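You operate a simulated robot arm through the tools that you are given. There is no shell and no other tool.

You run a simulated two-armed robot. Do the job below in one go: nothing can be reset, and whatever is moved stays where it is left.

JOB
Shut the unit down: lever to NEUTRAL, motor off, dump, cream switch off.
Fine: in that order; dump valve shut again, the red plug stays in.

It is judged by the outcome, as a careful person would: the job done as asked, and still so three seconds after it is handed in. It fails if anything else is knocked over, pushed out of place, dropped, spilled or broken.

ROBOT AND FRAMES
Two 7-joint arms with fingered hands on one trunk that stands fixed in place. Base frame: the origin is at the foot of the trunk, x ahead of it, y to its left, z up. Units: m, rad, N and s.
The left shoulder is at [0.07, 0.166, 1.264], the right one opposite. With the tool pointing down near the work surface each hand reaches from about 0.2 to 0.88 m from the base axis, measured 20 degrees to its own side. Payload 5 kg a hand.
Tool frame (each hand has its own): the origin (TCP) lies between the finger pads and is the grasp point; the fingertips stand 0.031 m ahead of it; z points along the fingers, y is the line along which they close. Largest opening 0.156 m; the body of the gripper starts 0.088 m behind the TCP. The gripper is a hand of 4 fingers: y runs from the thumb to the fingers, the wrist lies at [0, 0, -0.249] in the tool frame, and closing takes about 1.5 s.
Orientation is that of the tool frame in the base frame, as [roll, pitch, yaw] about the fixed x, y, z axes, in that order (R = Rz(yaw) Ry(pitch) Rx(roll)). With the fingers straight down and closing along the base's y, the tool's x points along the base's -x, its y along +y and its z along -z.

CONTROLS
- The arms move only by the tool drive_tool. It takes "left_deltas", "right_deltas" or both (then of equal length, played together; a hand with none holds still); each is one flat list of numbers, 6 for each row, row after row: the shift along the tool's x, y, z in m, then the turn, a rotation vector about the tool's x, y, z in rad. In form: [tx, ty, tz, wx, wy, wz, tx, ty, tz, wx, wy, wz, ...]. A call has 1 to 20 rows; each row shifts and turns the commanded pose from where the row before left it, along the tool's axes as they then stand. "left_jaw" and "right_jaw" are, for a hand that has rows, the gripper command, from -1 (fully open) to 1 (shut), values between in proportion, set as the call begins (left out, the last holds). Each row takes 0.2 s and may step no farther than 0.05 m and 0.15 rad from the row before; otherwise, or with a gripper value out of range, the whole call is refused. Where a pose cannot be reached the arm comes as near as it can. A force on the tool above 40 N (or 10 N above the force at the start of the call, whichever is more), or a blocked arm, ends the call early, and 0.2 s more pass. Each finger travels about 0.108 m/s and halts on what it meets, pressing with about 30 N; the grip force reading is that of the motor and also rises with nothing between the fingers. The clock runs only during rows and for 0.2 s after the last one: add rows that do not move to give the fingers time. It gives the time, the measured TCP pose, the force on the tool (base axes), the opening and the grip force at its end, in the units of the frame above (readings bear some noise), with the torque about the TCP (base axes, N m) and any sound that the robot's microphone picked up.
- Cameras (640 x 400 px; columns grow to the right, rows downward): "scene" is now at [0.1208, 0.0536, 1.4851]; the picture's right is [0.51, -0.86, 0.01], its down [-0.56, -0.33, -0.76] and it looks along [0.66, 0.38, -0.65] (base axes); focal length 324 px, centre (320, 200). "left" rides on the left gripper at [-0.072, 0.002, -0.111] in its tool frame; the picture's right is [-0.02, -1.00, 0.00], its down [0.84, -0.02, -0.54] and it looks along [0.54, -0.01, 0.84] (tool axes); focal length 234 px, centre (320, 200). "right" rides on the right gripper at [0.072, 0.002, -0.111] in its tool frame; the picture's right is [-0.02, 1.00, 0.00], its down [-0.84, -0.02, -0.54] and it looks along [-0.54, -0.01, 0.84] (tool axes); focal length 234 px, centre (320, 200). There is no depth. A picture from a camera that has moved, and an enlarged one, comes with that camera's place and axes in the base frame and with its lens.
- camera(camera): a new picture of that camera. No time passes.
- raise_lower(by): slides the trunk up (or, below 0, down) by that many m; the arms and the scene camera ride with it, the base frame stays. It gives what a move gives, with no picture.
- grasp_type(shape, hand): the hand has 4 fingers and takes this shape, open, in about a second: jaw (thumb against the fingers, like two jaws); tri (thumb and two fingers); tip (a fingertip pinch); poke (one finger out to press); point (the index stretched); flat (the hand flat); cup (the hand cupped); fist (a fist). The gripper value then closes the fingers along that shape, each until it touches; the sizes above hold for jaw. It gives what a move gives, with no picture.
- aim_head(pan, tilt): turns the head with the scene camera to pan (to the left, within 1.501 rad either way) and tilt (down, from -0.506 to 1.204), counted from straight ahead of the robot. It gives what a move gives.
- enlarge(camera, box): a new picture of the part [left, top, right, bottom] of that camera's present view, enlarged. No time passes.
- hand_in(): hands the job in; it is judged then, once.

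Nothing tells you positions but the pictures and the camera data. Unless the task says otherwise, let go and move clear before handing in.

The tools are called by a JSON object that holds its "method" and its "body". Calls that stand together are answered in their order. drive_tool: Moves the arms, as the interface text tells. Its arguments: {"type":"object","properties":{"left_deltas":{"type":"array","items":{"type":"number"}},"left_jaw":{"type":"number"},"right_deltas":{"type":"array","items":{"type":"number"}},"right_jaw":{"type":"number"}},"required":[]} The other tools are called the same way: raise_lower (by) slides the trunk up or down; grasp_type (shape, hand) gives the hand a shape; aim_head (pan, tilt) turns the head that bears the scene camera; camera (camera) takes a picture; enlarge (camera, box) takes an enlarged picture of a part of a camera's view; hand_in () hands the job in.

At the start:

```text
time_s: 0.0
left_position: [0.4462, 0.6164, 1.1228]
left_tool_rot: [-3.141, -0.002, 3.141]
left_contact_force: [0.2, -0.1, -0.2]
left_moment: [-0.04, -0.01, 0.0]
left_width: 0.1561
left_grasp_force: 0.0
left_shape: jaw
right_position: [0.5348, -0.0054, 1.1182]
right_tool_rot: [-3.14, 0.003, 3.141]
right_contact_force: [0.4, 0.5, -0.3]
right_moment: [-0.02, 0.01, -0.05]
right_width: 0.1562
right_grasp_force: 0.1
right_shape: jaw
trunk travel left (down, up): [-0.65, 0.29]
head pan, tilt: [0.532, 0.707]
```

scene: 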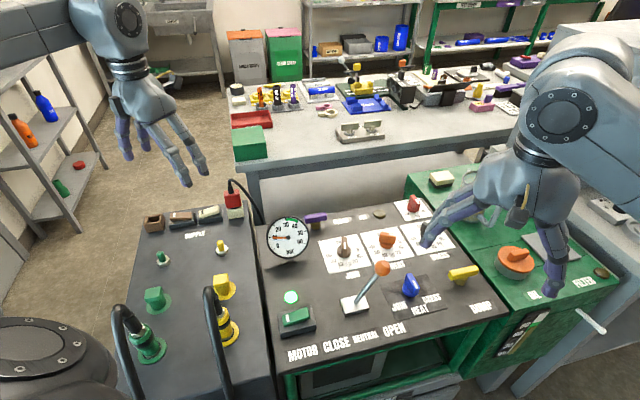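
right: 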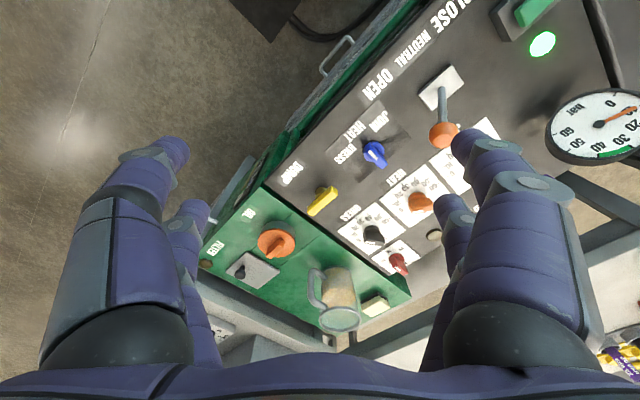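
left: 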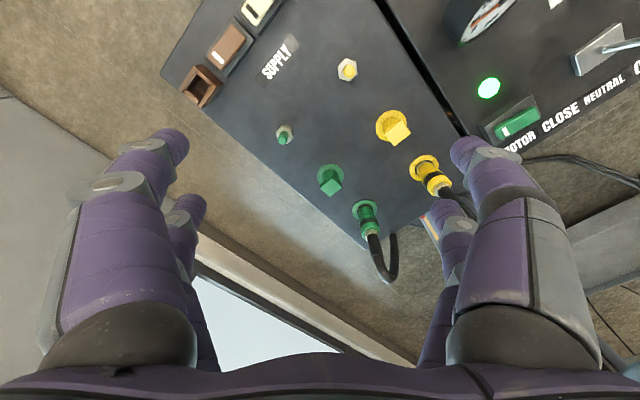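

I see a console with a motor rocker (green, with a lit green lamp), an orange-knobbed lever, a blue selector, a yellow dump valve and several other switches. I'll look closer before moving anything.

{"method": "enlarge", "body": {"camera": "scene", "box": [240, 180, 440, 305]}}

{"method": "enlarge", "body": {"camera": "scene", "box": [260, 250, 420, 370]}}

{"method": "enlarge", "body": {"camera": "scene", "box": [380, 180, 620, 330]}}

{"method": "enlarge", "body": {"camera": "scene", "box": [110, 170, 290, 370]}}

{"method": "enlarge", "body": {"camera": "right", "box": [200, 100, 520, 300]}}

```text
3.20 times, centred on (340, 242) of scene
camera zoom: at [0.1208, 0.0536, 1.4851], right [0.51, -0.86, 0.01], down [-0.56, -0.33, -0.76], along [0.66, 0.38, -0.65], focal length 1035 px, centre (256, 64)
```

zoom: 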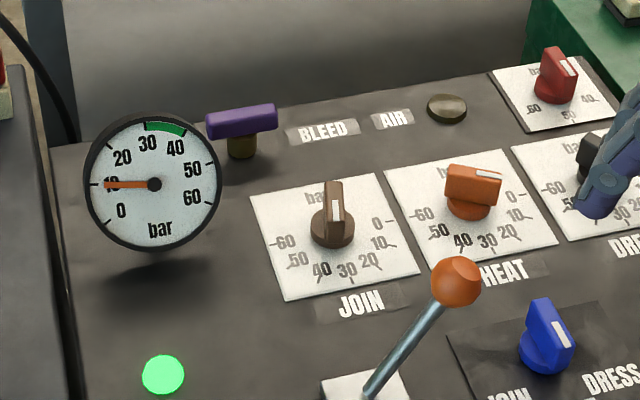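

```text
3.33 times, centred on (340, 310) of scene
camera zoom: at [0.1208, 0.0536, 1.4851], right [0.51, -0.86, 0.01], down [-0.56, -0.33, -0.76], along [0.66, 0.38, -0.65], focal length 1078 px, centre (253, -167)
```

zoom: 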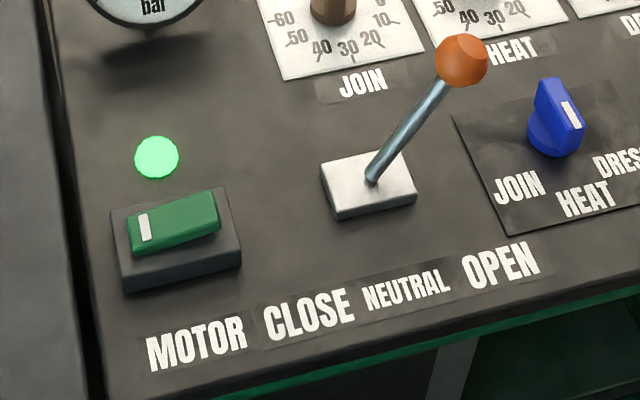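

```text
2.67 times, centred on (500, 255) of scene
camera zoom: at [0.1208, 0.0536, 1.4851], right [0.51, -0.86, 0.01], down [-0.56, -0.33, -0.76], along [0.66, 0.38, -0.65], focal length 863 px, centre (-160, 53)
```

zoom: 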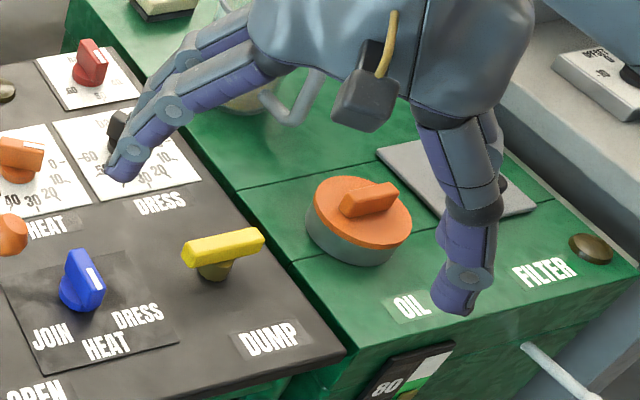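

```text
2.00 times, centred on (200, 270) of scene
camera zoom: at [0.1208, 0.0536, 1.4851], right [0.51, -0.86, 0.01], down [-0.56, -0.33, -0.76], along [0.66, 0.38, -0.65], focal length 647 px, centre (560, 60)
```

zoom: 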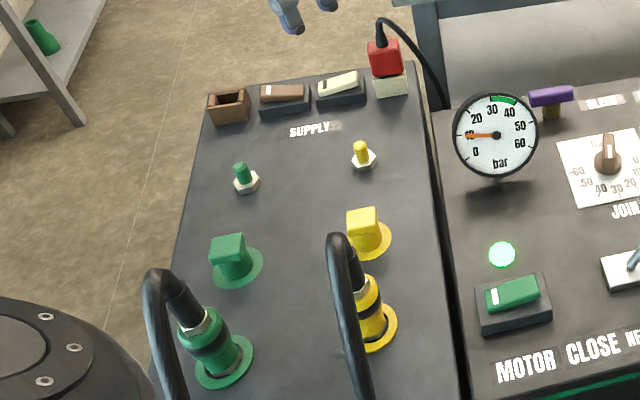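

```text
2.00 times, centred on (360, 200) of right
camera zoom: at [0.4616, -0.0042, 1.2285], right [0.02, 1.0, 0.0], down [0.84, -0.02, 0.55], along [0.55, -0.01, -0.84], focal length 468 px, centre (240, 200)
```

zoom: 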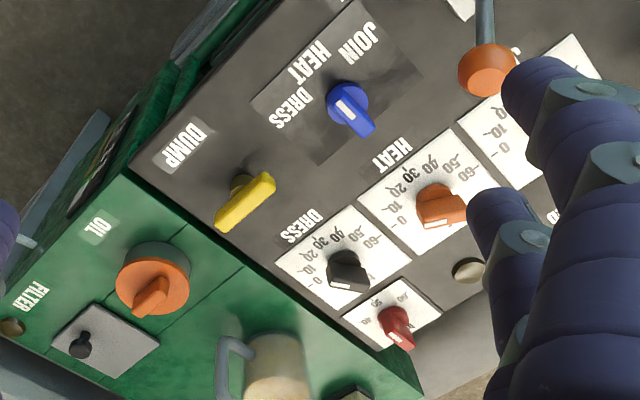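

The console is turned about 45° to the base, with the lever leaning towards OPEN and the gauge near 10 bar. Before acting I'll turn the head to study the switches at the left and the dump handle at the right.

{"method": "aim_head", "body": {"pan": 0.8, "tilt": 0.75}}

{"method": "camera", "body": {"camera": "scene"}}

```text
time_s: 0.8
left_position: [0.4445, 0.6087, 1.1261]
left_tool_rot: [3.137, -0.001, 3.141]
left_contact_force: [-0.6, -0.4, -0.3]
left_moment: [0.02, -0.05, -0.01]
left_width: 0.156
left_grasp_force: 0.0
left_shape: jaw
right_position: [0.5343, -0.012, 1.1167]
right_tool_rot: [3.137, 0.002, -3.141]
right_contact_force: [0.7, -1.5, 0.1]
right_moment: [0.03, 0.02, 0.01]
right_width: 0.1558
right_grasp_force: 0.0
right_shape: jaw
trunk travel left (down, up): [-0.65, 0.29]
head pan, tilt: [0.799, 0.75]
```

```text
taken
camera scene: at [0.1058, 0.0695, 1.4813], right [0.72, -0.7, 0.0], down [-0.48, -0.49, -0.73], along [0.51, 0.52, -0.69], focal length 324 px, centre (320, 200)
```

scene: 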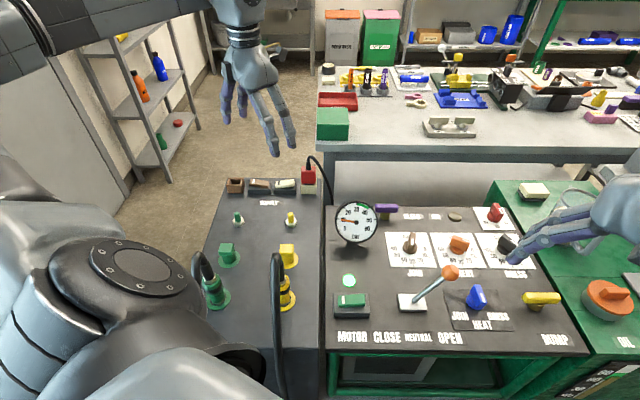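

The console now appears nearly square-on. I'm zooming on the switches, lever and valve to read their present states.

{"method": "enlarge", "body": {"camera": "scene", "box": [220, 160, 340, 235]}}

{"method": "enlarge", "body": {"camera": "scene", "box": [325, 250, 485, 350]}}

{"method": "enlarge", "body": {"camera": "scene", "box": [440, 260, 600, 360]}}

{"method": "enlarge", "body": {"camera": "scene", "box": [325, 185, 525, 285]}}

```text
5.33 times, centred on (280, 198) of scene
camera zoom: at [0.1058, 0.0695, 1.4813], right [0.72, -0.7, 0.0], down [-0.48, -0.49, -0.73], along [0.51, 0.52, -0.69], focal length 1726 px, centre (533, 213)
```

zoom: 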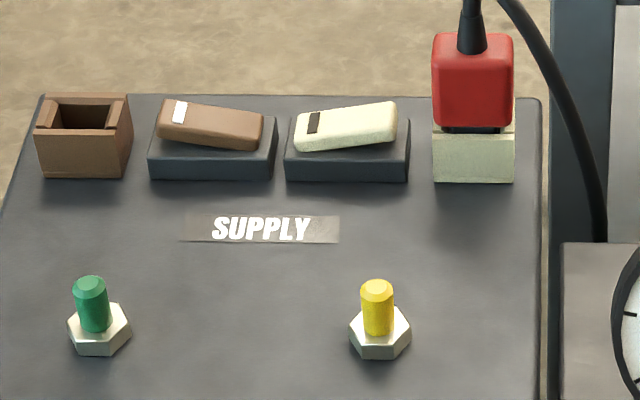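

```text
4.00 times, centred on (405, 300) of scene
camera zoom: at [0.1058, 0.0695, 1.4813], right [0.72, -0.7, 0.0], down [-0.48, -0.49, -0.73], along [0.51, 0.52, -0.69], focal length 1294 px, centre (-20, -200)
```

zoom: 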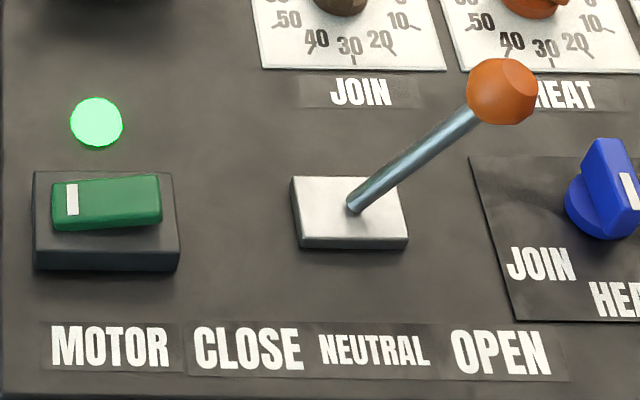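

```text
4.00 times, centred on (520, 310) of scene
camera zoom: at [0.1058, 0.0695, 1.4813], right [0.72, -0.7, 0.0], down [-0.48, -0.49, -0.73], along [0.51, 0.52, -0.69], focal length 1294 px, centre (-480, -240)
```

zoom: 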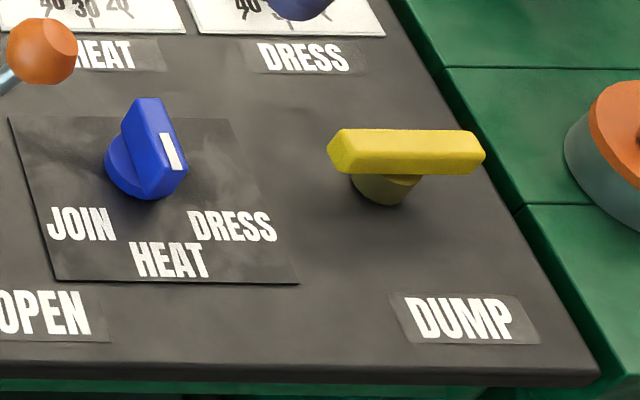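

```text
3.20 times, centred on (425, 235) of scene
camera zoom: at [0.1058, 0.0695, 1.4813], right [0.72, -0.7, 0.0], down [-0.48, -0.49, -0.73], along [0.51, 0.52, -0.69], focal length 1035 px, centre (-16, 88)
```

zoom: 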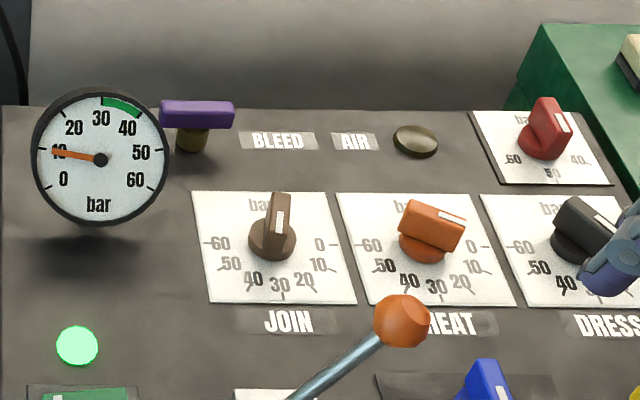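

Reading the states: the cream and motor rockers both have their mark end (left) pressed, meaning ON, while brown has its mark end up, meaning OFF. The lever leans right to OPEN, so next I'll shape the left hand for poking the rockers and look at its geometry while it is high and clear.

{"method": "grasp_type", "body": {"hand": "left", "shape": "poke"}}

{"method": "camera", "body": {"camera": "left"}}

{"method": "camera", "body": {"camera": "scene"}}

{"method": "camera", "body": {"camera": "right"}}

```text
time_s: 1.7
left_position: [0.4451, 0.6095, 1.1253]
left_tool_rot: [3.137, -0.002, -3.141]
left_contact_force: [0.2, -0.1, 0.1]
left_moment: [-0.01, -0.01, 0.0]
left_width: 0.0
left_grasp_force: 0.1
left_shape: poke
right_position: [0.5349, -0.0113, 1.1175]
right_tool_rot: [3.139, 0.0, 3.141]
right_contact_force: [0.9, -0.4, 0.4]
right_moment: [0.0, 0.02, 0.0]
right_width: 0.1561
right_grasp_force: 0.0
right_shape: jaw
trunk travel left (down, up): [-0.65, 0.29]
head pan, tilt: [0.799, 0.75]
```

```text
taken
camera left: at [0.5177, 0.6104, 1.2355], right [0.02, -1.0, 0.0], down [-0.84, -0.02, 0.54], along [-0.54, -0.01, -0.84], focal length 234 px, centre (320, 200)
```

left: 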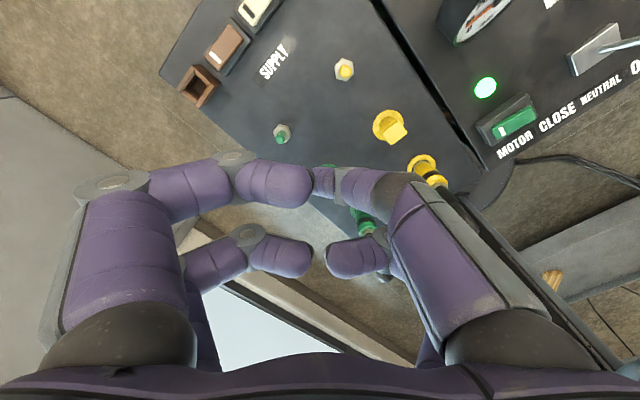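

```text
taken
camera scene: at [0.1056, 0.0703, 1.4813], right [0.72, -0.7, 0.0], down [-0.48, -0.49, -0.73], along [0.51, 0.52, -0.69], focal length 324 px, centre (320, 200)
```

scene: 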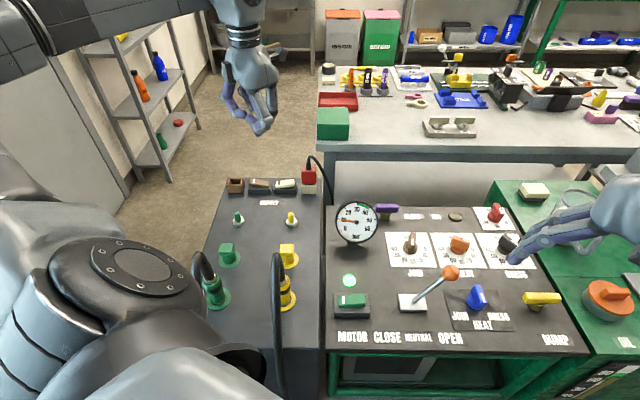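

```text
taken
camera right: at [0.4619, -0.0112, 1.2285], right [0.02, 1.0, 0.0], down [0.84, -0.02, 0.55], along [0.55, -0.01, -0.84], focal length 234 px, centre (320, 200)
```

right: 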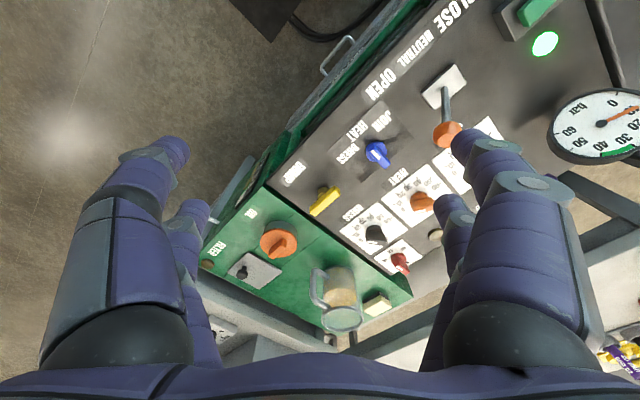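

The poke shape seems to curl most fingers, and I can't yet see which one sticks out. Zooming on the hand from both cameras.

{"method": "enlarge", "body": {"camera": "scene", "box": [200, 0, 320, 150]}}

{"method": "enlarge", "body": {"camera": "left", "box": [160, 130, 480, 330]}}

```text
2.67 times, centred on (260, 75) of scene
camera zoom: at [0.1056, 0.0703, 1.4813], right [0.72, -0.7, 0.0], down [-0.48, -0.49, -0.73], along [0.51, 0.52, -0.69], focal length 863 px, centre (480, 533)
```

zoom: 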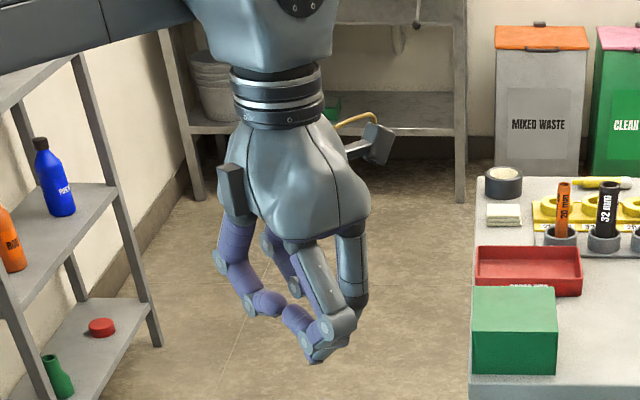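

```text
2.00 times, centred on (320, 230) of left
camera zoom: at [0.5177, 0.6104, 1.2355], right [0.02, -1.0, 0.0], down [-0.84, -0.02, 0.54], along [-0.54, -0.01, -0.84], focal length 468 px, centre (320, 140)
```

zoom: 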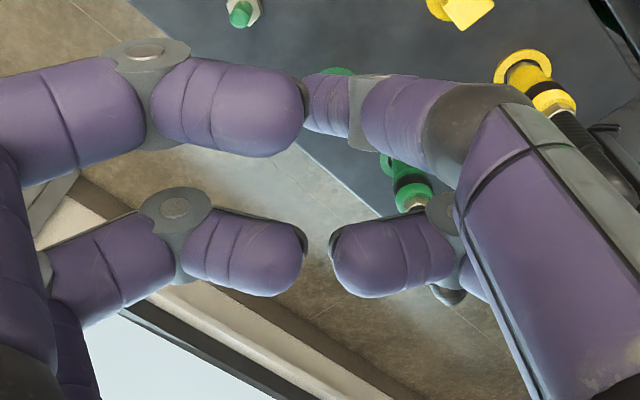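

The fingers may still be settling into the shape. I'll let a moment pass with no motion and look again.

{"method": "drive_tool", "body": {"left_deltas": [0, 0, 0, 0, 0, 0, 0, 0, 0, 0, 0, 0, 0, 0, 0, 0, 0, 0]}}

{"method": "enlarge", "body": {"camera": "scene", "box": [200, 0, 320, 150]}}

{"method": "enlarge", "body": {"camera": "left", "box": [80, 100, 560, 400]}}

```text
time_s: 2.5
left_position: [0.4451, 0.6093, 1.125]
left_tool_rot: [3.137, 0.001, -3.141]
left_contact_force: [0.5, 0.1, 0.7]
left_moment: [-0.01, -0.04, -0.02]
left_width: 0.0
left_grasp_force: 0.1
left_shape: poke
right_position: [0.5338, -0.0119, 1.1171]
right_tool_rot: [3.137, 0.0, -3.141]
right_contact_force: [-0.8, -0.4, -0.3]
right_moment: [-0.01, -0.01, 0.0]
right_width: 0.156
right_grasp_force: 0.0
right_shape: jaw
trunk travel left (down, up): [-0.65, 0.29]
head pan, tilt: [0.799, 0.75]
```

```text
2.67 times, centred on (260, 75) of scene
camera zoom: at [0.1057, 0.0701, 1.4813], right [0.72, -0.7, 0.0], down [-0.48, -0.49, -0.73], along [0.51, 0.52, -0.69], focal length 863 px, centre (480, 533)
```

zoom: 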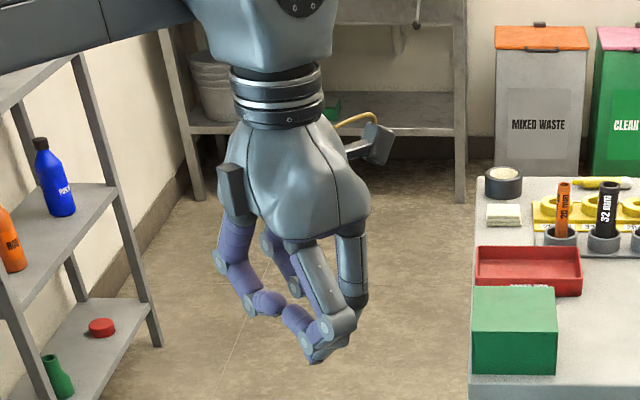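

```text
1.33 times, centred on (320, 250) of left
camera zoom: at [0.5177, 0.6103, 1.2357], right [0.02, -1.0, 0.0], down [-0.84, -0.02, 0.54], along [-0.54, -0.01, -0.84], focal length 312 px, centre (320, 133)
```

zoom: 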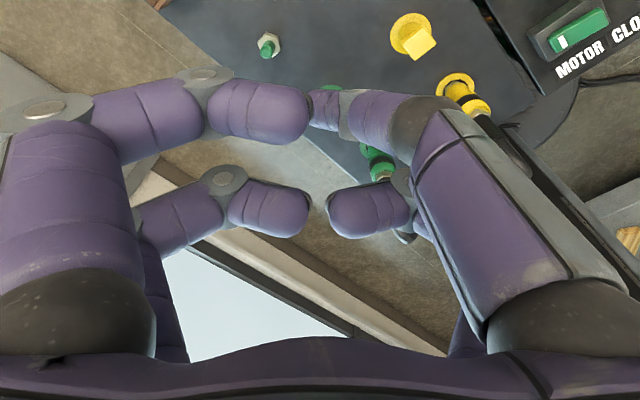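

The poke finger's tip sits essentially on the tool axis about 3 cm ahead of the TCP, which is good. Now I inspect the right hand and then start with the lever using that hand.

{"method": "enlarge", "body": {"camera": "scene", "box": [480, 120, 640, 300]}}

{"method": "aim_head", "body": {"pan": 0.3, "tilt": 0.75}}

{"method": "camera", "body": {"camera": "scene"}}

```text
2.22 times, centred on (560, 210) of scene
camera zoom: at [0.1057, 0.0701, 1.4813], right [0.72, -0.7, 0.0], down [-0.48, -0.49, -0.73], along [0.51, 0.52, -0.69], focal length 719 px, centre (-213, 178)
```

zoom: 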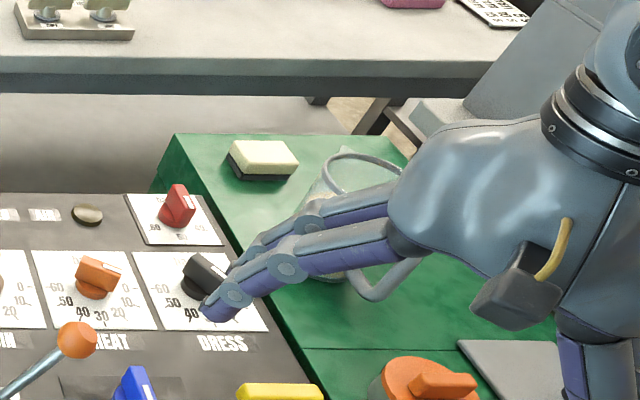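

```text
time_s: 3.4
left_position: [0.4457, 0.6083, 1.1256]
left_tool_rot: [3.137, 0.0, -3.141]
left_contact_force: [-0.4, 0.2, -0.4]
left_moment: [0.0, -0.02, 0.01]
left_width: 0.0
left_grasp_force: 0.1
left_shape: poke
right_position: [0.535, -0.0128, 1.1178]
right_tool_rot: [3.136, 0.001, 3.141]
right_contact_force: [-0.6, 0.0, -0.2]
right_moment: [-0.03, -0.01, 0.01]
right_width: 0.1558
right_grasp_force: 0.1
right_shape: jaw
trunk travel left (down, up): [-0.65, 0.29]
head pan, tilt: [0.3, 0.75]
```

```text
taken
camera scene: at [0.127, 0.0354, 1.4815], right [0.3, -0.95, 0.01], down [-0.65, -0.21, -0.73], along [0.7, 0.21, -0.68], focal length 324 px, centre (320, 200)
```

scene: 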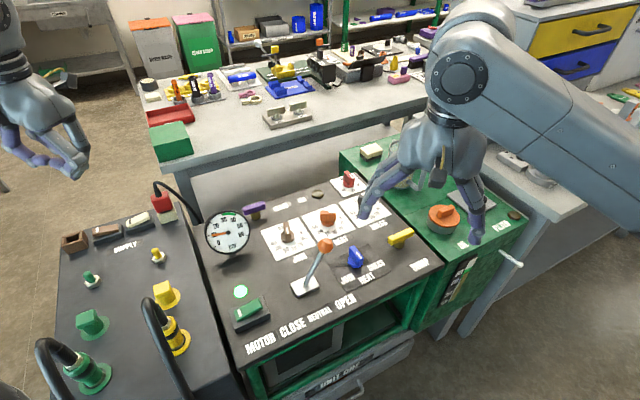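

The right hand will take the lever: knob at about [0.555, 0.151, 0.933], pivot at about [0.523, 0.190, 0.80]. First I move the right hand above the knob at its current height and turn it so it closes along the lever's travel.

{"method": "drive_tool", "body": {"right_deltas": [-0.005, 0.041, 0, 0, 0, 0, -0.005, 0.041, 0, 0, 0, 0, -0.005, 0.041, 0, 0, 0, 0, -0.005, 0.041, 0, 0, 0, 0, 0, 0, 0, 0, 0, -0.1327, 0, 0, 0, 0, 0, -0.1327, 0, 0, 0, 0, 0, -0.1327, 0, 0, 0, 0, 0, -0.1327, 0, 0, 0, 0, 0, -0.1327, 0, 0, 0, 0, 0, -0.1327, 0, 0, 0, 0, 0, 0]}}

{"method": "camera", "body": {"camera": "right"}}

{"method": "camera", "body": {"camera": "scene"}}

```text
time_s: 5.8
left_position: [0.4451, 0.6093, 1.1247]
left_tool_rot: [3.135, -0.001, -3.14]
left_contact_force: [0.4, -0.9, 0.2]
left_moment: [0.01, -0.02, -0.06]
left_width: 0.0
left_grasp_force: 0.1
left_shape: poke
right_position: [0.5547, 0.1509, 1.1184]
right_tool_rot: [3.139, 0.004, -2.346]
right_contact_force: [0.2, 1.0, -0.1]
right_moment: [0.01, 0.01, -0.02]
right_width: 0.1558
right_grasp_force: 0.1
right_shape: jaw
trunk travel left (down, up): [-0.65, 0.29]
head pan, tilt: [0.3, 0.75]
```

```text
taken
camera right: at [0.5026, 0.1005, 1.2289], right [-0.7, 0.72, 0.0], down [0.6, 0.58, 0.55], along [0.39, 0.38, -0.84], focal length 234 px, centre (320, 200)
```

right: 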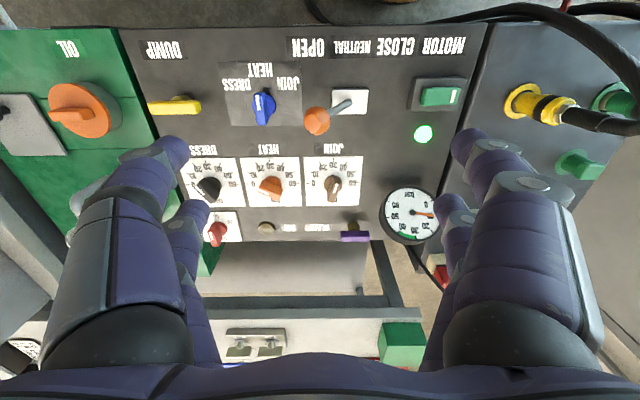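

```text
taken
camera scene: at [0.1272, 0.0352, 1.4815], right [0.3, -0.96, 0.01], down [-0.65, -0.21, -0.73], along [0.7, 0.21, -0.68], focal length 324 px, centre (320, 200)
```

scene: 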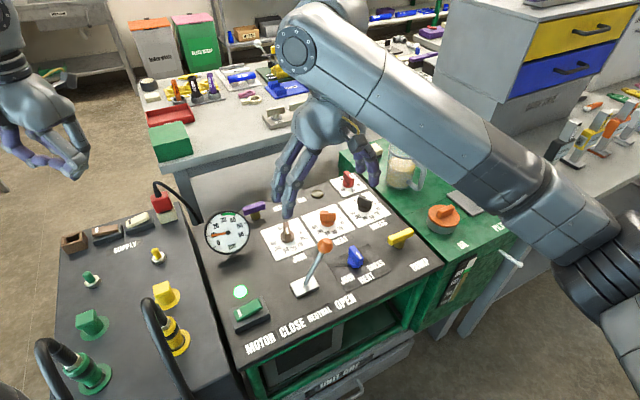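

The right hand is aligned over the lever, and the knob projects to about [0.558, 0.151, 0.933]. I'll go down most of the way with the jaws open and check.

{"method": "drive_tool", "body": {"right_deltas": [-0.0025, -0.0025, 0.045, 0, 0, 0, 0, 0, 0.045, 0, 0, 0, 0, 0, 0, 0, 0, 0]}}

{"method": "camera", "body": {"camera": "right"}}

{"method": "enlarge", "body": {"camera": "scene", "box": [220, 140, 420, 320]}}

```text
time_s: 6.6
left_position: [0.4445, 0.6094, 1.1258]
left_tool_rot: [3.134, -0.001, -3.141]
left_contact_force: [-0.2, 0.0, 0.3]
left_moment: [-0.02, -0.01, 0.02]
left_width: 0.0001
left_grasp_force: 0.1
left_shape: poke
right_position: [0.5598, 0.1531, 1.0275]
right_tool_rot: [-3.14, 0.006, -2.345]
right_contact_force: [-0.5, -0.7, -0.5]
right_moment: [0.0, 0.0, -0.02]
right_width: 0.1558
right_grasp_force: 0.0
right_shape: jaw
trunk travel left (down, up): [-0.65, 0.29]
head pan, tilt: [0.3, 0.75]
```

```text
taken
camera right: at [0.5076, 0.1017, 1.139], right [-0.7, 0.72, 0.0], down [0.6, 0.58, 0.55], along [0.39, 0.38, -0.84], focal length 234 px, centre (320, 200)
```

right: 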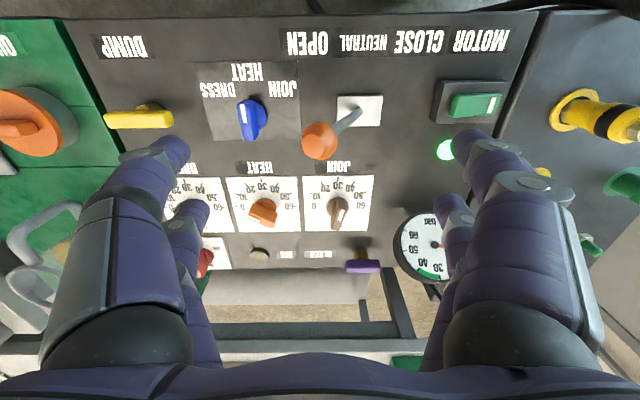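

```text
2.22 times, centred on (320, 230) of scene
camera zoom: at [0.1265, 0.0357, 1.4816], right [0.3, -0.96, 0.01], down [-0.65, -0.21, -0.73], along [0.7, 0.21, -0.68], focal length 719 px, centre (320, 133)
```

zoom: 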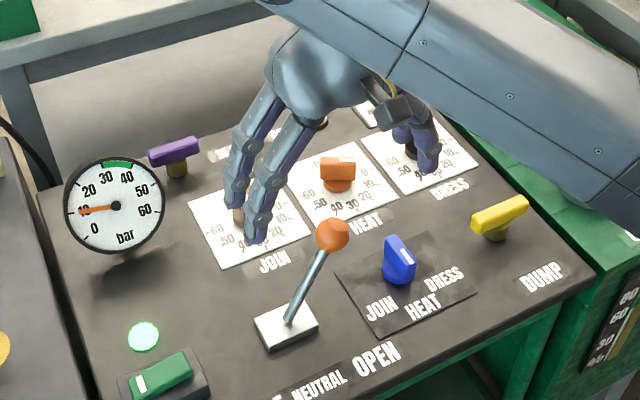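

The knob is centred between the jaws within a few millimetres. Descending straight to knob height.

{"method": "drive_tool", "body": {"right_deltas": [0.004, 0, 0.032, 0, 0, 0, 0, 0, 0.032, 0, 0, 0, 0, 0, 0.03, 0, 0, 0, 0, 0, 0, 0, 0, 0]}}

{"method": "camera", "body": {"camera": "right"}}

{"method": "enlarge", "body": {"camera": "scene", "box": [220, 140, 420, 320]}}

```text
time_s: 7.6
left_position: [0.4432, 0.6089, 1.1256]
left_tool_rot: [3.138, 0.001, 3.14]
left_contact_force: [0.2, -0.6, -0.1]
left_moment: [-0.02, -0.02, 0.01]
left_width: 0.0002
left_grasp_force: 0.1
left_shape: poke
right_position: [0.5557, 0.1482, 0.9345]
right_tool_rot: [3.139, 0.007, -2.344]
right_contact_force: [-0.5, -0.9, -0.2]
right_moment: [0.04, -0.02, 0.02]
right_width: 0.1558
right_grasp_force: 0.1
right_shape: jaw
trunk travel left (down, up): [-0.65, 0.29]
head pan, tilt: [0.3, 0.75]
```

```text
taken
camera right: at [0.5042, 0.0976, 1.0454], right [-0.7, 0.72, 0.0], down [0.6, 0.58, 0.55], along [0.39, 0.38, -0.84], focal length 234 px, centre (320, 200)
```

right: 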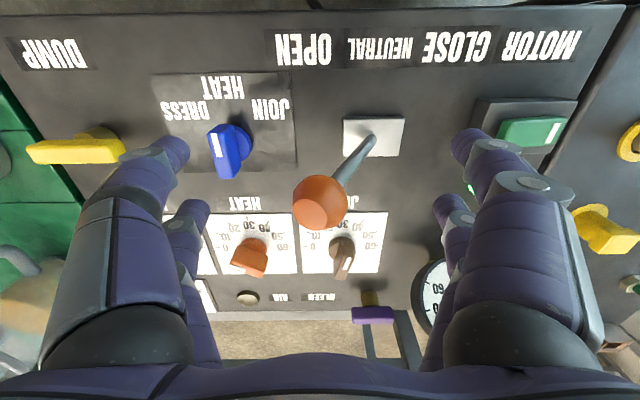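

```text
2.22 times, centred on (320, 230) of scene
camera zoom: at [0.1269, 0.0355, 1.4816], right [0.3, -0.96, 0.01], down [-0.65, -0.21, -0.73], along [0.7, 0.21, -0.68], focal length 719 px, centre (320, 133)
```

zoom: 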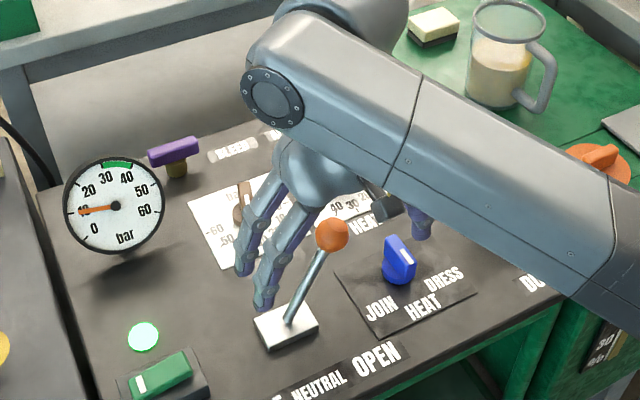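

The knob sits right at the grasp point between the jaws. Closing on it now without moving.

{"method": "drive_tool", "body": {"right_deltas": [0, 0, 0, 0, 0, 0, 0, 0, 0, 0, 0, 0, 0, 0, 0, 0, 0, 0, 0, 0, 0, 0, 0, 0, 0, 0, 0, 0, 0, 0, 0, 0, 0, 0, 0, 0], "right_jaw": 1}}

{"method": "camera", "body": {"camera": "right"}}

{"method": "enlarge", "body": {"camera": "scene", "box": [220, 140, 420, 320]}}

```text
time_s: 9.0
left_position: [0.4469, 0.6099, 1.1237]
left_tool_rot: [3.138, -0.002, -3.141]
left_contact_force: [0.4, 0.4, -0.5]
left_moment: [-0.02, 0.01, 0.02]
left_width: 0.0001
left_grasp_force: 0.0
left_shape: poke
right_position: [0.5575, 0.1509, 0.9326]
right_tool_rot: [3.139, 0.004, -2.346]
right_contact_force: [6.7, 11.5, -10.1]
right_moment: [0.03, 0.02, -0.04]
right_width: 0.0
right_grasp_force: 29.9
right_shape: jaw
trunk travel left (down, up): [-0.65, 0.29]
head pan, tilt: [0.3, 0.75]
```

```text
taken
camera right: at [0.5057, 0.0993, 1.0441], right [-0.7, 0.72, 0.0], down [0.6, 0.58, 0.55], along [0.39, 0.38, -0.84], focal length 234 px, centre (320, 200)
```

right: 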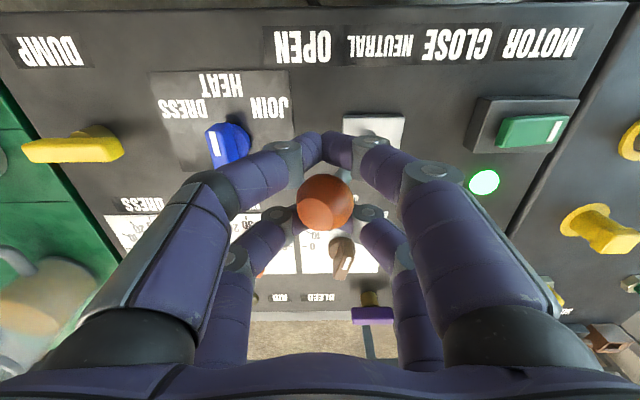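

```text
2.22 times, centred on (320, 230) of scene
camera zoom: at [0.1296, 0.0379, 1.4811], right [0.3, -0.96, 0.01], down [-0.65, -0.21, -0.73], along [0.7, 0.21, -0.68], focal length 719 px, centre (320, 133)
```

zoom: 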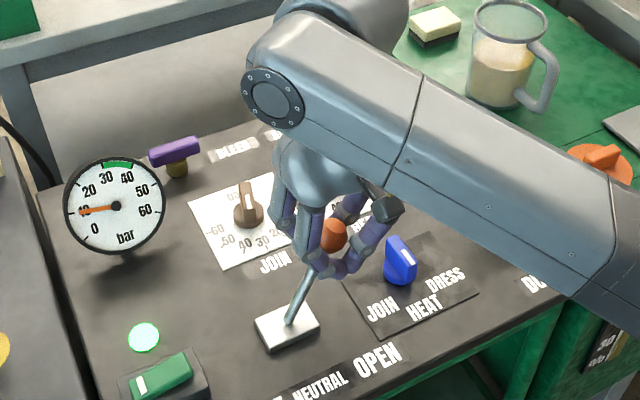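

The fingers closed as a cage around the knob (front and back pairs) with a light side load. I'll relax the grip slightly to a snug cage, then carry the knob along its arc most of the way to upright.

{"method": "drive_tool", "body": {"right_deltas": [0, 0, 0, 0, 0, 0, 0, 0, 0, 0, 0, 0, 0, 0, 0, 0, 0, 0], "right_jaw": 0.6}}

{"method": "camera", "body": {"camera": "right"}}

```text
time_s: 9.8
left_position: [0.4452, 0.6105, 1.125]
left_tool_rot: [3.138, 0.001, 3.141]
left_contact_force: [-0.6, 0.6, -0.4]
left_moment: [0.0, 0.0, -0.01]
left_width: 0.0
left_grasp_force: 0.0
left_shape: poke
right_position: [0.5571, 0.1497, 0.9344]
right_tool_rot: [3.14, 0.002, -2.346]
right_contact_force: [0.3, 0.2, 0.5]
right_moment: [0.01, -0.02, -0.04]
right_width: 0.0307
right_grasp_force: 0.0
right_shape: jaw
trunk travel left (down, up): [-0.65, 0.29]
head pan, tilt: [0.3, 0.75]
```

```text
taken
camera right: at [0.5045, 0.0983, 1.0454], right [-0.7, 0.72, 0.0], down [0.6, 0.58, 0.55], along [0.39, 0.38, -0.84], focal length 234 px, centre (320, 200)
```

right: 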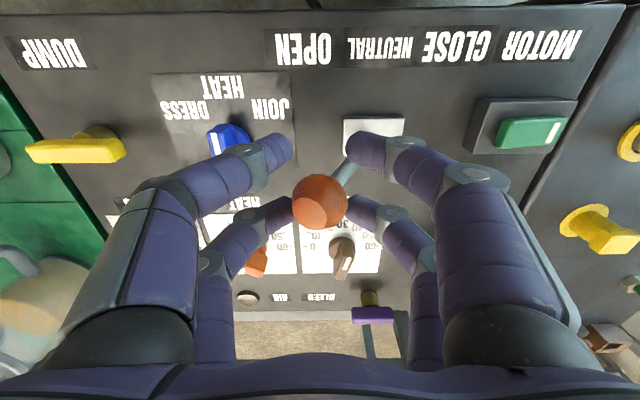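

The cage is now force-free around the knob. Moving it two thirds of the way left along the arc.

{"method": "drive_tool", "body": {"right_deltas": [0, 0.009, -0.003, 0, 0, 0, 0, 0.009, -0.003, 0, 0, 0, 0, 0.009, -0.0015, 0, 0, 0, 0, 0.009, -0.0015, 0, 0, 0, 0, 0, 0, 0, 0, 0]}}

{"method": "camera", "body": {"camera": "right"}}

{"method": "enlarge", "body": {"camera": "scene", "box": [180, 180, 400, 360]}}

```text
time_s: 11.0
left_position: [0.4458, 0.6092, 1.124]
left_tool_rot: [3.136, 0.0, 3.14]
left_contact_force: [1.1, 0.9, -0.8]
left_moment: [0.01, 0.02, 0.0]
left_width: 0.0001
left_grasp_force: 0.1
left_shape: poke
right_position: [0.5303, 0.1743, 0.9429]
right_tool_rot: [3.141, 0.003, -2.345]
right_contact_force: [0.2, -0.3, -0.1]
right_moment: [0.01, -0.02, -0.02]
right_width: 0.031
right_grasp_force: 0.1
right_shape: jaw
trunk travel left (down, up): [-0.65, 0.29]
head pan, tilt: [0.3, 0.75]
```

```text
taken
camera right: at [0.4781, 0.1235, 1.0541], right [-0.7, 0.72, 0.0], down [0.6, 0.58, 0.55], along [0.39, 0.38, -0.84], focal length 234 px, centre (320, 200)
```

right: 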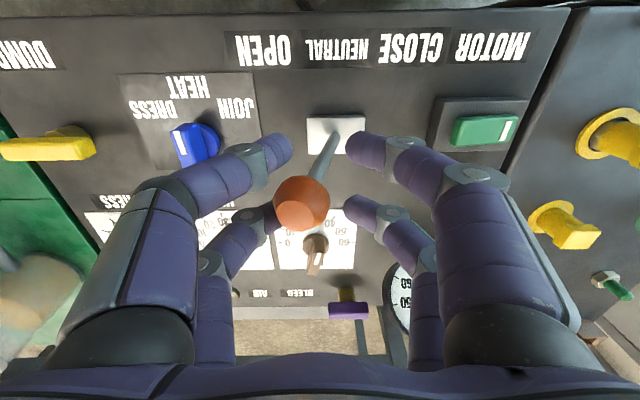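

```text
2.22 times, centred on (290, 270) of scene
camera zoom: at [0.1276, 0.0358, 1.4815], right [0.3, -0.96, 0.01], down [-0.65, -0.21, -0.73], along [0.7, 0.21, -0.68], focal length 719 px, centre (387, 44)
```

zoom: 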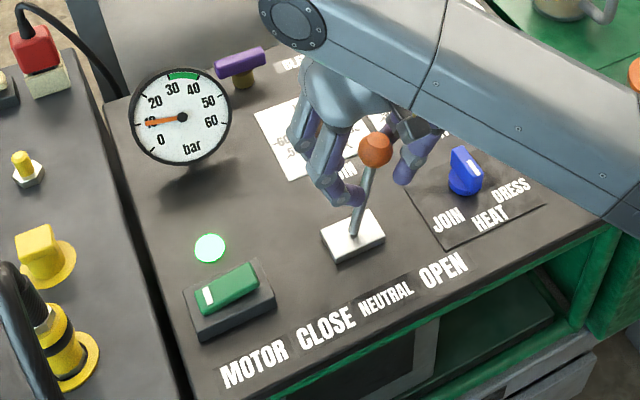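

The lever follows and holds its place; about 2.9 cm of travel remains to upright. Moving another 2 cm and checking.

{"method": "drive_tool", "body": {"right_deltas": [0, 0.007, -0.001, 0, 0, 0, 0, 0.007, -0.001, 0, 0, 0, 0, 0.007, 0, 0, 0, 0, 0, 0, 0, 0, 0, 0]}}

{"method": "camera", "body": {"camera": "right"}}

{"method": "enlarge", "body": {"camera": "scene", "box": [180, 180, 400, 360]}}

```text
time_s: 12.0
left_position: [0.4449, 0.6081, 1.1254]
left_tool_rot: [3.137, -0.001, -3.141]
left_contact_force: [0.1, -0.5, 0.5]
left_moment: [-0.01, 0.0, -0.02]
left_width: 0.0
left_grasp_force: 0.1
left_shape: poke
right_position: [0.5148, 0.1887, 0.9462]
right_tool_rot: [3.141, 0.002, -2.346]
right_contact_force: [0.1, 0.0, -0.9]
right_moment: [-0.03, 0.0, -0.04]
right_width: 0.0311
right_grasp_force: 0.1
right_shape: jaw
trunk travel left (down, up): [-0.65, 0.29]
head pan, tilt: [0.3, 0.75]
```

```text
taken
camera right: at [0.4621, 0.1383, 1.0566], right [-0.7, 0.72, 0.0], down [0.6, 0.58, 0.55], along [0.39, 0.38, -0.84], focal length 234 px, centre (320, 200)
```

right: 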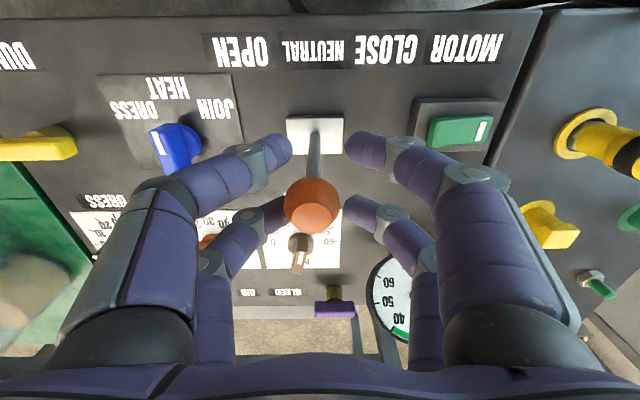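

```text
2.22 times, centred on (290, 270) of scene
camera zoom: at [0.1273, 0.0357, 1.4815], right [0.3, -0.96, 0.01], down [-0.65, -0.21, -0.73], along [0.7, 0.21, -0.68], focal length 719 px, centre (387, 44)
```

zoom: 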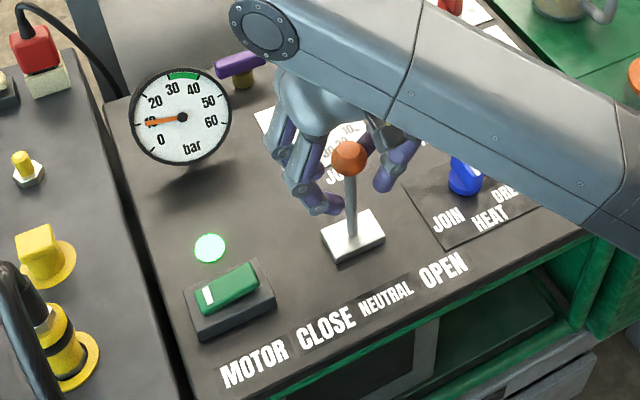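

The knob now sits directly over its plate and snapped ahead slightly into the detent, so the lever is at NEUTRAL. Opening the jaws and withdrawing straight up.

{"method": "drive_tool", "body": {"right_deltas": [0, 0, 0, 0, 0, 0, 0, 0, 0, 0, 0, 0, 0, 0, 0, 0, 0, 0, 0, 0, 0, 0, 0, 0, 0, 0, -0.04, 0, 0, 0, 0, 0, -0.045, 0, 0, 0, 0, 0, -0.045, 0, 0, 0, 0, 0, -0.045, 0, 0, 0, 0, 0, 0, 0, 0, 0], "right_jaw": -1}}

{"method": "camera", "body": {"camera": "right"}}

{"method": "camera", "body": {"camera": "scene"}}

```text
time_s: 14.0
left_position: [0.445, 0.609, 1.1252]
left_tool_rot: [3.138, 0.0, -3.141]
left_contact_force: [0.4, 0.5, -0.2]
left_moment: [-0.03, 0.0, -0.01]
left_width: 0.0
left_grasp_force: 0.1
left_shape: poke
right_position: [0.5162, 0.1922, 1.1208]
right_tool_rot: [3.14, 0.004, -2.349]
right_contact_force: [1.0, -0.9, -0.5]
right_moment: [0.02, 0.01, 0.05]
right_width: 0.1559
right_grasp_force: 0.0
right_shape: jaw
trunk travel left (down, up): [-0.65, 0.29]
head pan, tilt: [0.3, 0.75]
```

```text
taken
camera right: at [0.4648, 0.1411, 1.2321], right [-0.7, 0.72, 0.0], down [0.6, 0.58, 0.55], along [0.39, 0.38, -0.84], focal length 234 px, centre (320, 200)
```

right: 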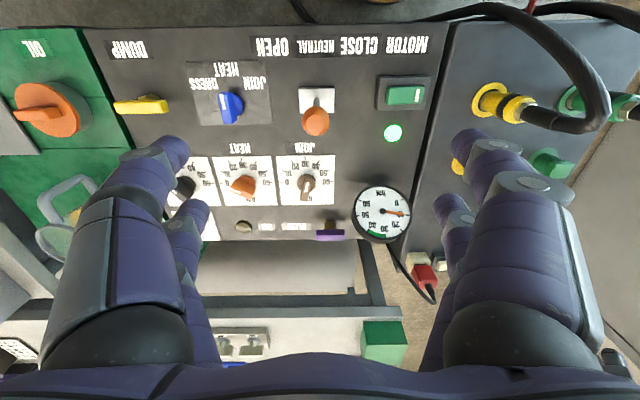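

```text
taken
camera scene: at [0.1276, 0.0361, 1.4815], right [0.3, -0.96, 0.01], down [-0.65, -0.21, -0.73], along [0.7, 0.21, -0.68], focal length 324 px, centre (320, 200)
```

scene: 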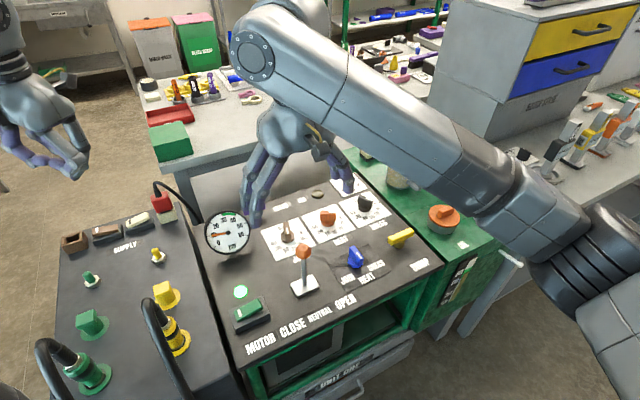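

The lever stands upright at NEUTRAL. Now I'll move the right hand across to above the dump handle and turn it, which also clears the way for the left hand at the motor rocker.

{"method": "drive_tool", "body": {"right_deltas": [0, -0.047, 0, 0, 0, 0, 0, -0.047, 0, 0, 0, 0, 0, -0.047, 0, 0, 0, 0, 0, -0.047, 0, 0, 0, 0, 0, -0.047, 0, 0, 0, 0, -0.003, -0.047, 0, 0, 0, 0, 0, 0, 0, 0, 0, 0.1427, 0, 0, 0, 0, 0, 0.1427, 0, 0, 0, 0, 0, 0.1427, 0, 0, 0, 0, 0, 0.1427, 0, 0, 0, 0, 0, 0.1427, 0, 0, 0, 0, 0, 0.1427, 0, 0, 0, 0, 0, 0.1427, 0, 0, 0, 0, 0, 0.1427, 0, 0, 0, 0, 0, 0.1427, 0, 0, 0, 0, 0, 0.1427, 0, 0, 0, 0, 0, 0.1427, 0, 0, 0, 0, 0, 0]}}

{"method": "camera", "body": {"camera": "right"}}

{"method": "camera", "body": {"camera": "scene"}}

```text
time_s: 17.8
left_position: [0.4451, 0.6084, 1.1249]
left_tool_rot: [3.138, 0.0, 3.141]
left_contact_force: [0.5, -0.5, -0.3]
left_moment: [0.01, 0.01, 0.0]
left_width: 0.0002
left_grasp_force: 0.0
left_shape: poke
right_position: [0.7191, -0.0066, 1.1192]
right_tool_rot: [3.138, -0.002, 2.364]
right_contact_force: [-0.5, 0.4, 0.1]
right_moment: [0.03, -0.01, 0.02]
right_width: 0.156
right_grasp_force: 0.0
right_shape: jaw
trunk travel left (down, up): [-0.65, 0.29]
head pan, tilt: [0.3, 0.75]
```

```text
taken
camera right: at [0.6684, 0.0444, 1.2313], right [0.72, 0.7, 0.0], down [0.58, -0.6, 0.54], along [0.38, -0.39, -0.84], focal length 234 px, centre (320, 200)
```

right: 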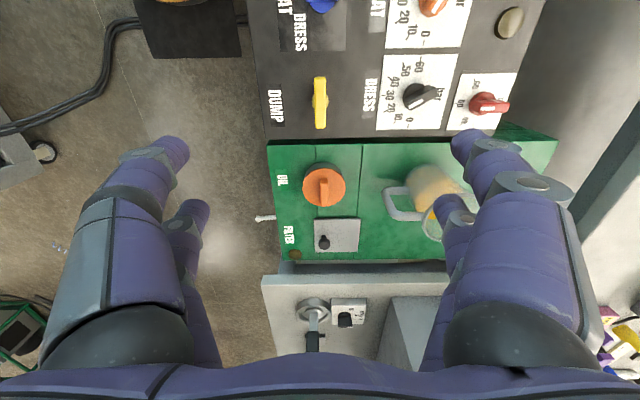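

```text
taken
camera scene: at [0.1271, 0.0359, 1.4815], right [0.3, -0.96, 0.01], down [-0.65, -0.21, -0.73], along [0.7, 0.21, -0.68], focal length 324 px, centre (320, 200)
```

scene: 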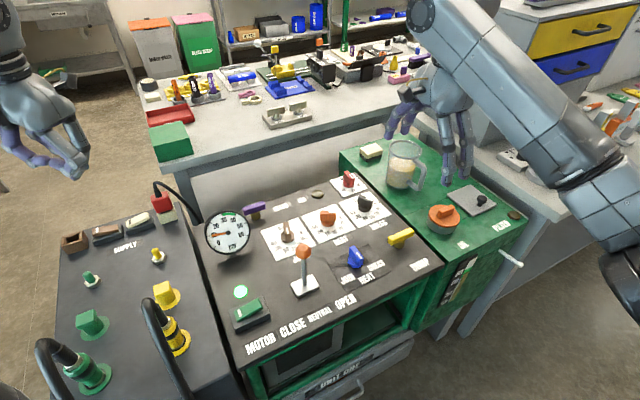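

The right hand is directly over the dump handle, but the motor comes first. The supply hoses rise to about z = 1.0 on the left, so I'll use the right hand in poke shape for the motor rocker, since its arm comes in from the clear side.

{"method": "grasp_type", "body": {"hand": "right", "shape": "poke"}}

{"method": "camera", "body": {"camera": "right"}}

{"method": "enlarge", "body": {"camera": "scene", "box": [340, 60, 520, 220]}}

```text
time_s: 18.7
left_position: [0.4442, 0.6094, 1.1257]
left_tool_rot: [3.136, 0.0, -3.141]
left_contact_force: [0.2, 0.2, 0.5]
left_moment: [0.05, -0.01, 0.03]
left_width: 0.0
left_grasp_force: 0.1
left_shape: poke
right_position: [0.7195, -0.0063, 1.1201]
right_tool_rot: [3.138, -0.004, 2.367]
right_contact_force: [0.6, -0.4, -0.1]
right_moment: [0.02, 0.0, 0.03]
right_width: 0.0
right_grasp_force: 0.0
right_shape: poke
trunk travel left (down, up): [-0.65, 0.29]
head pan, tilt: [0.3, 0.75]
```

```text
taken
camera right: at [0.6682, 0.0444, 1.2313], right [0.72, 0.7, 0.0], down [0.58, -0.6, 0.54], along [0.38, -0.39, -0.84], focal length 234 px, centre (320, 200)
```

right: 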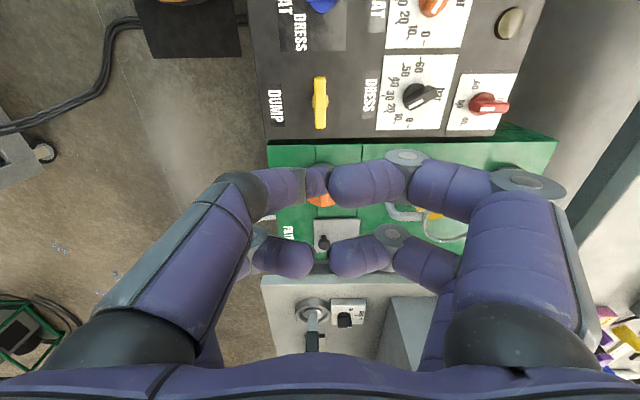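

```text
2.50 times, centred on (430, 140) of scene
camera zoom: at [0.1272, 0.0359, 1.4815], right [0.3, -0.96, 0.01], down [-0.65, -0.21, -0.73], along [0.7, 0.21, -0.68], focal length 809 px, centre (45, 350)
```

zoom: 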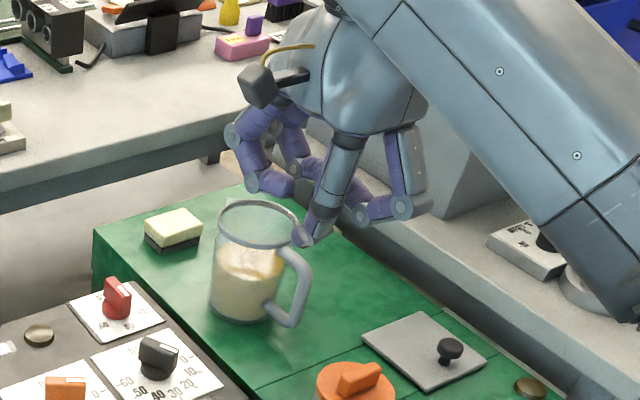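

The poke finger points down right at the tool axis. I now carry the right hand, still high, over to the motor rocker.

{"method": "drive_tool", "body": {"right_deltas": [0.045, 0, 0, 0, 0, 0, 0.045, 0, 0, 0, 0, 0, 0.045, 0, 0, 0, 0, 0, 0.045, 0, 0, 0, 0, 0, 0.045, 0, 0, 0, 0, 0, 0.045, 0, 0, 0, 0, 0, 0.045, 0, 0, 0, 0, 0, 0.045, 0, 0, 0, 0, 0, 0.047, 0.001, 0, 0, 0, 0, 0, 0, 0, 0, 0, 0]}}

{"method": "camera", "body": {"camera": "right"}}

{"method": "camera", "body": {"camera": "scene"}}

{"method": "camera", "body": {"camera": "left"}}

```text
time_s: 20.9
left_position: [0.4459, 0.607, 1.1257]
left_tool_rot: [3.136, 0.0, -3.141]
left_contact_force: [0.0, -0.1, -0.2]
left_moment: [0.03, 0.0, -0.01]
left_width: 0.0001
left_grasp_force: 0.0
left_shape: poke
right_position: [0.4304, 0.2758, 1.1192]
right_tool_rot: [3.136, -0.002, 2.365]
right_contact_force: [0.5, -0.9, 0.4]
right_moment: [0.03, 0.05, -0.02]
right_width: 0.0
right_grasp_force: 0.0
right_shape: poke
trunk travel left (down, up): [-0.65, 0.29]
head pan, tilt: [0.3, 0.75]
```

```text
taken
camera right: at [0.3806, 0.3278, 1.2308], right [0.72, 0.7, 0.0], down [0.58, -0.6, 0.54], along [0.38, -0.39, -0.84], focal length 234 px, centre (320, 200)
```

right: 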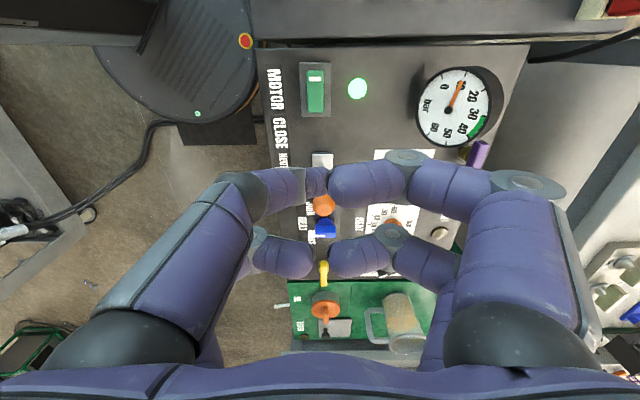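

```text
taken
camera scene: at [0.1281, 0.0352, 1.4815], right [0.3, -0.96, 0.01], down [-0.65, -0.21, -0.73], along [0.7, 0.21, -0.68], focal length 324 px, centre (320, 200)
```

scene: 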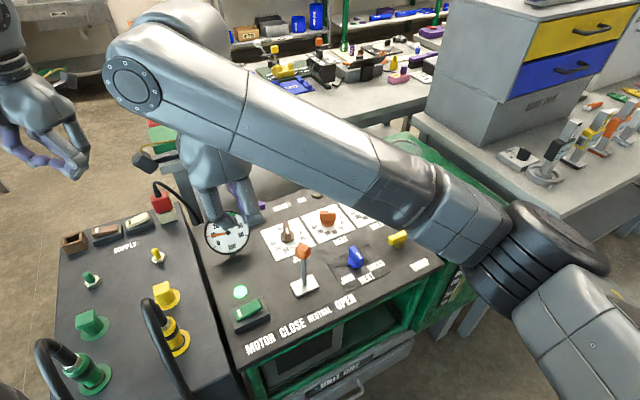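

```text
taken
camera left: at [0.5184, 0.6093, 1.2358], right [0.02, -1.0, -0.01], down [-0.84, -0.02, 0.55], along [-0.55, -0.01, -0.84], focal length 234 px, centre (320, 200)
```

left: 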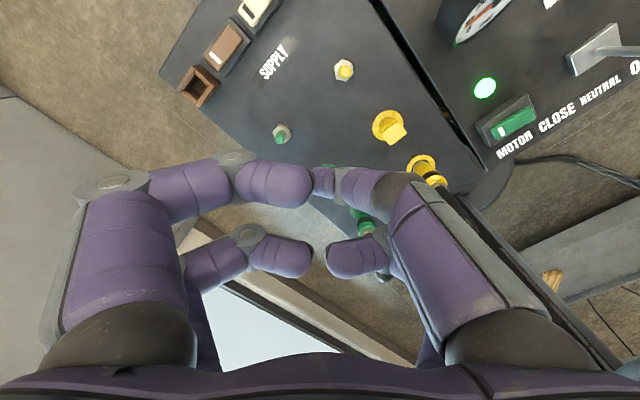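

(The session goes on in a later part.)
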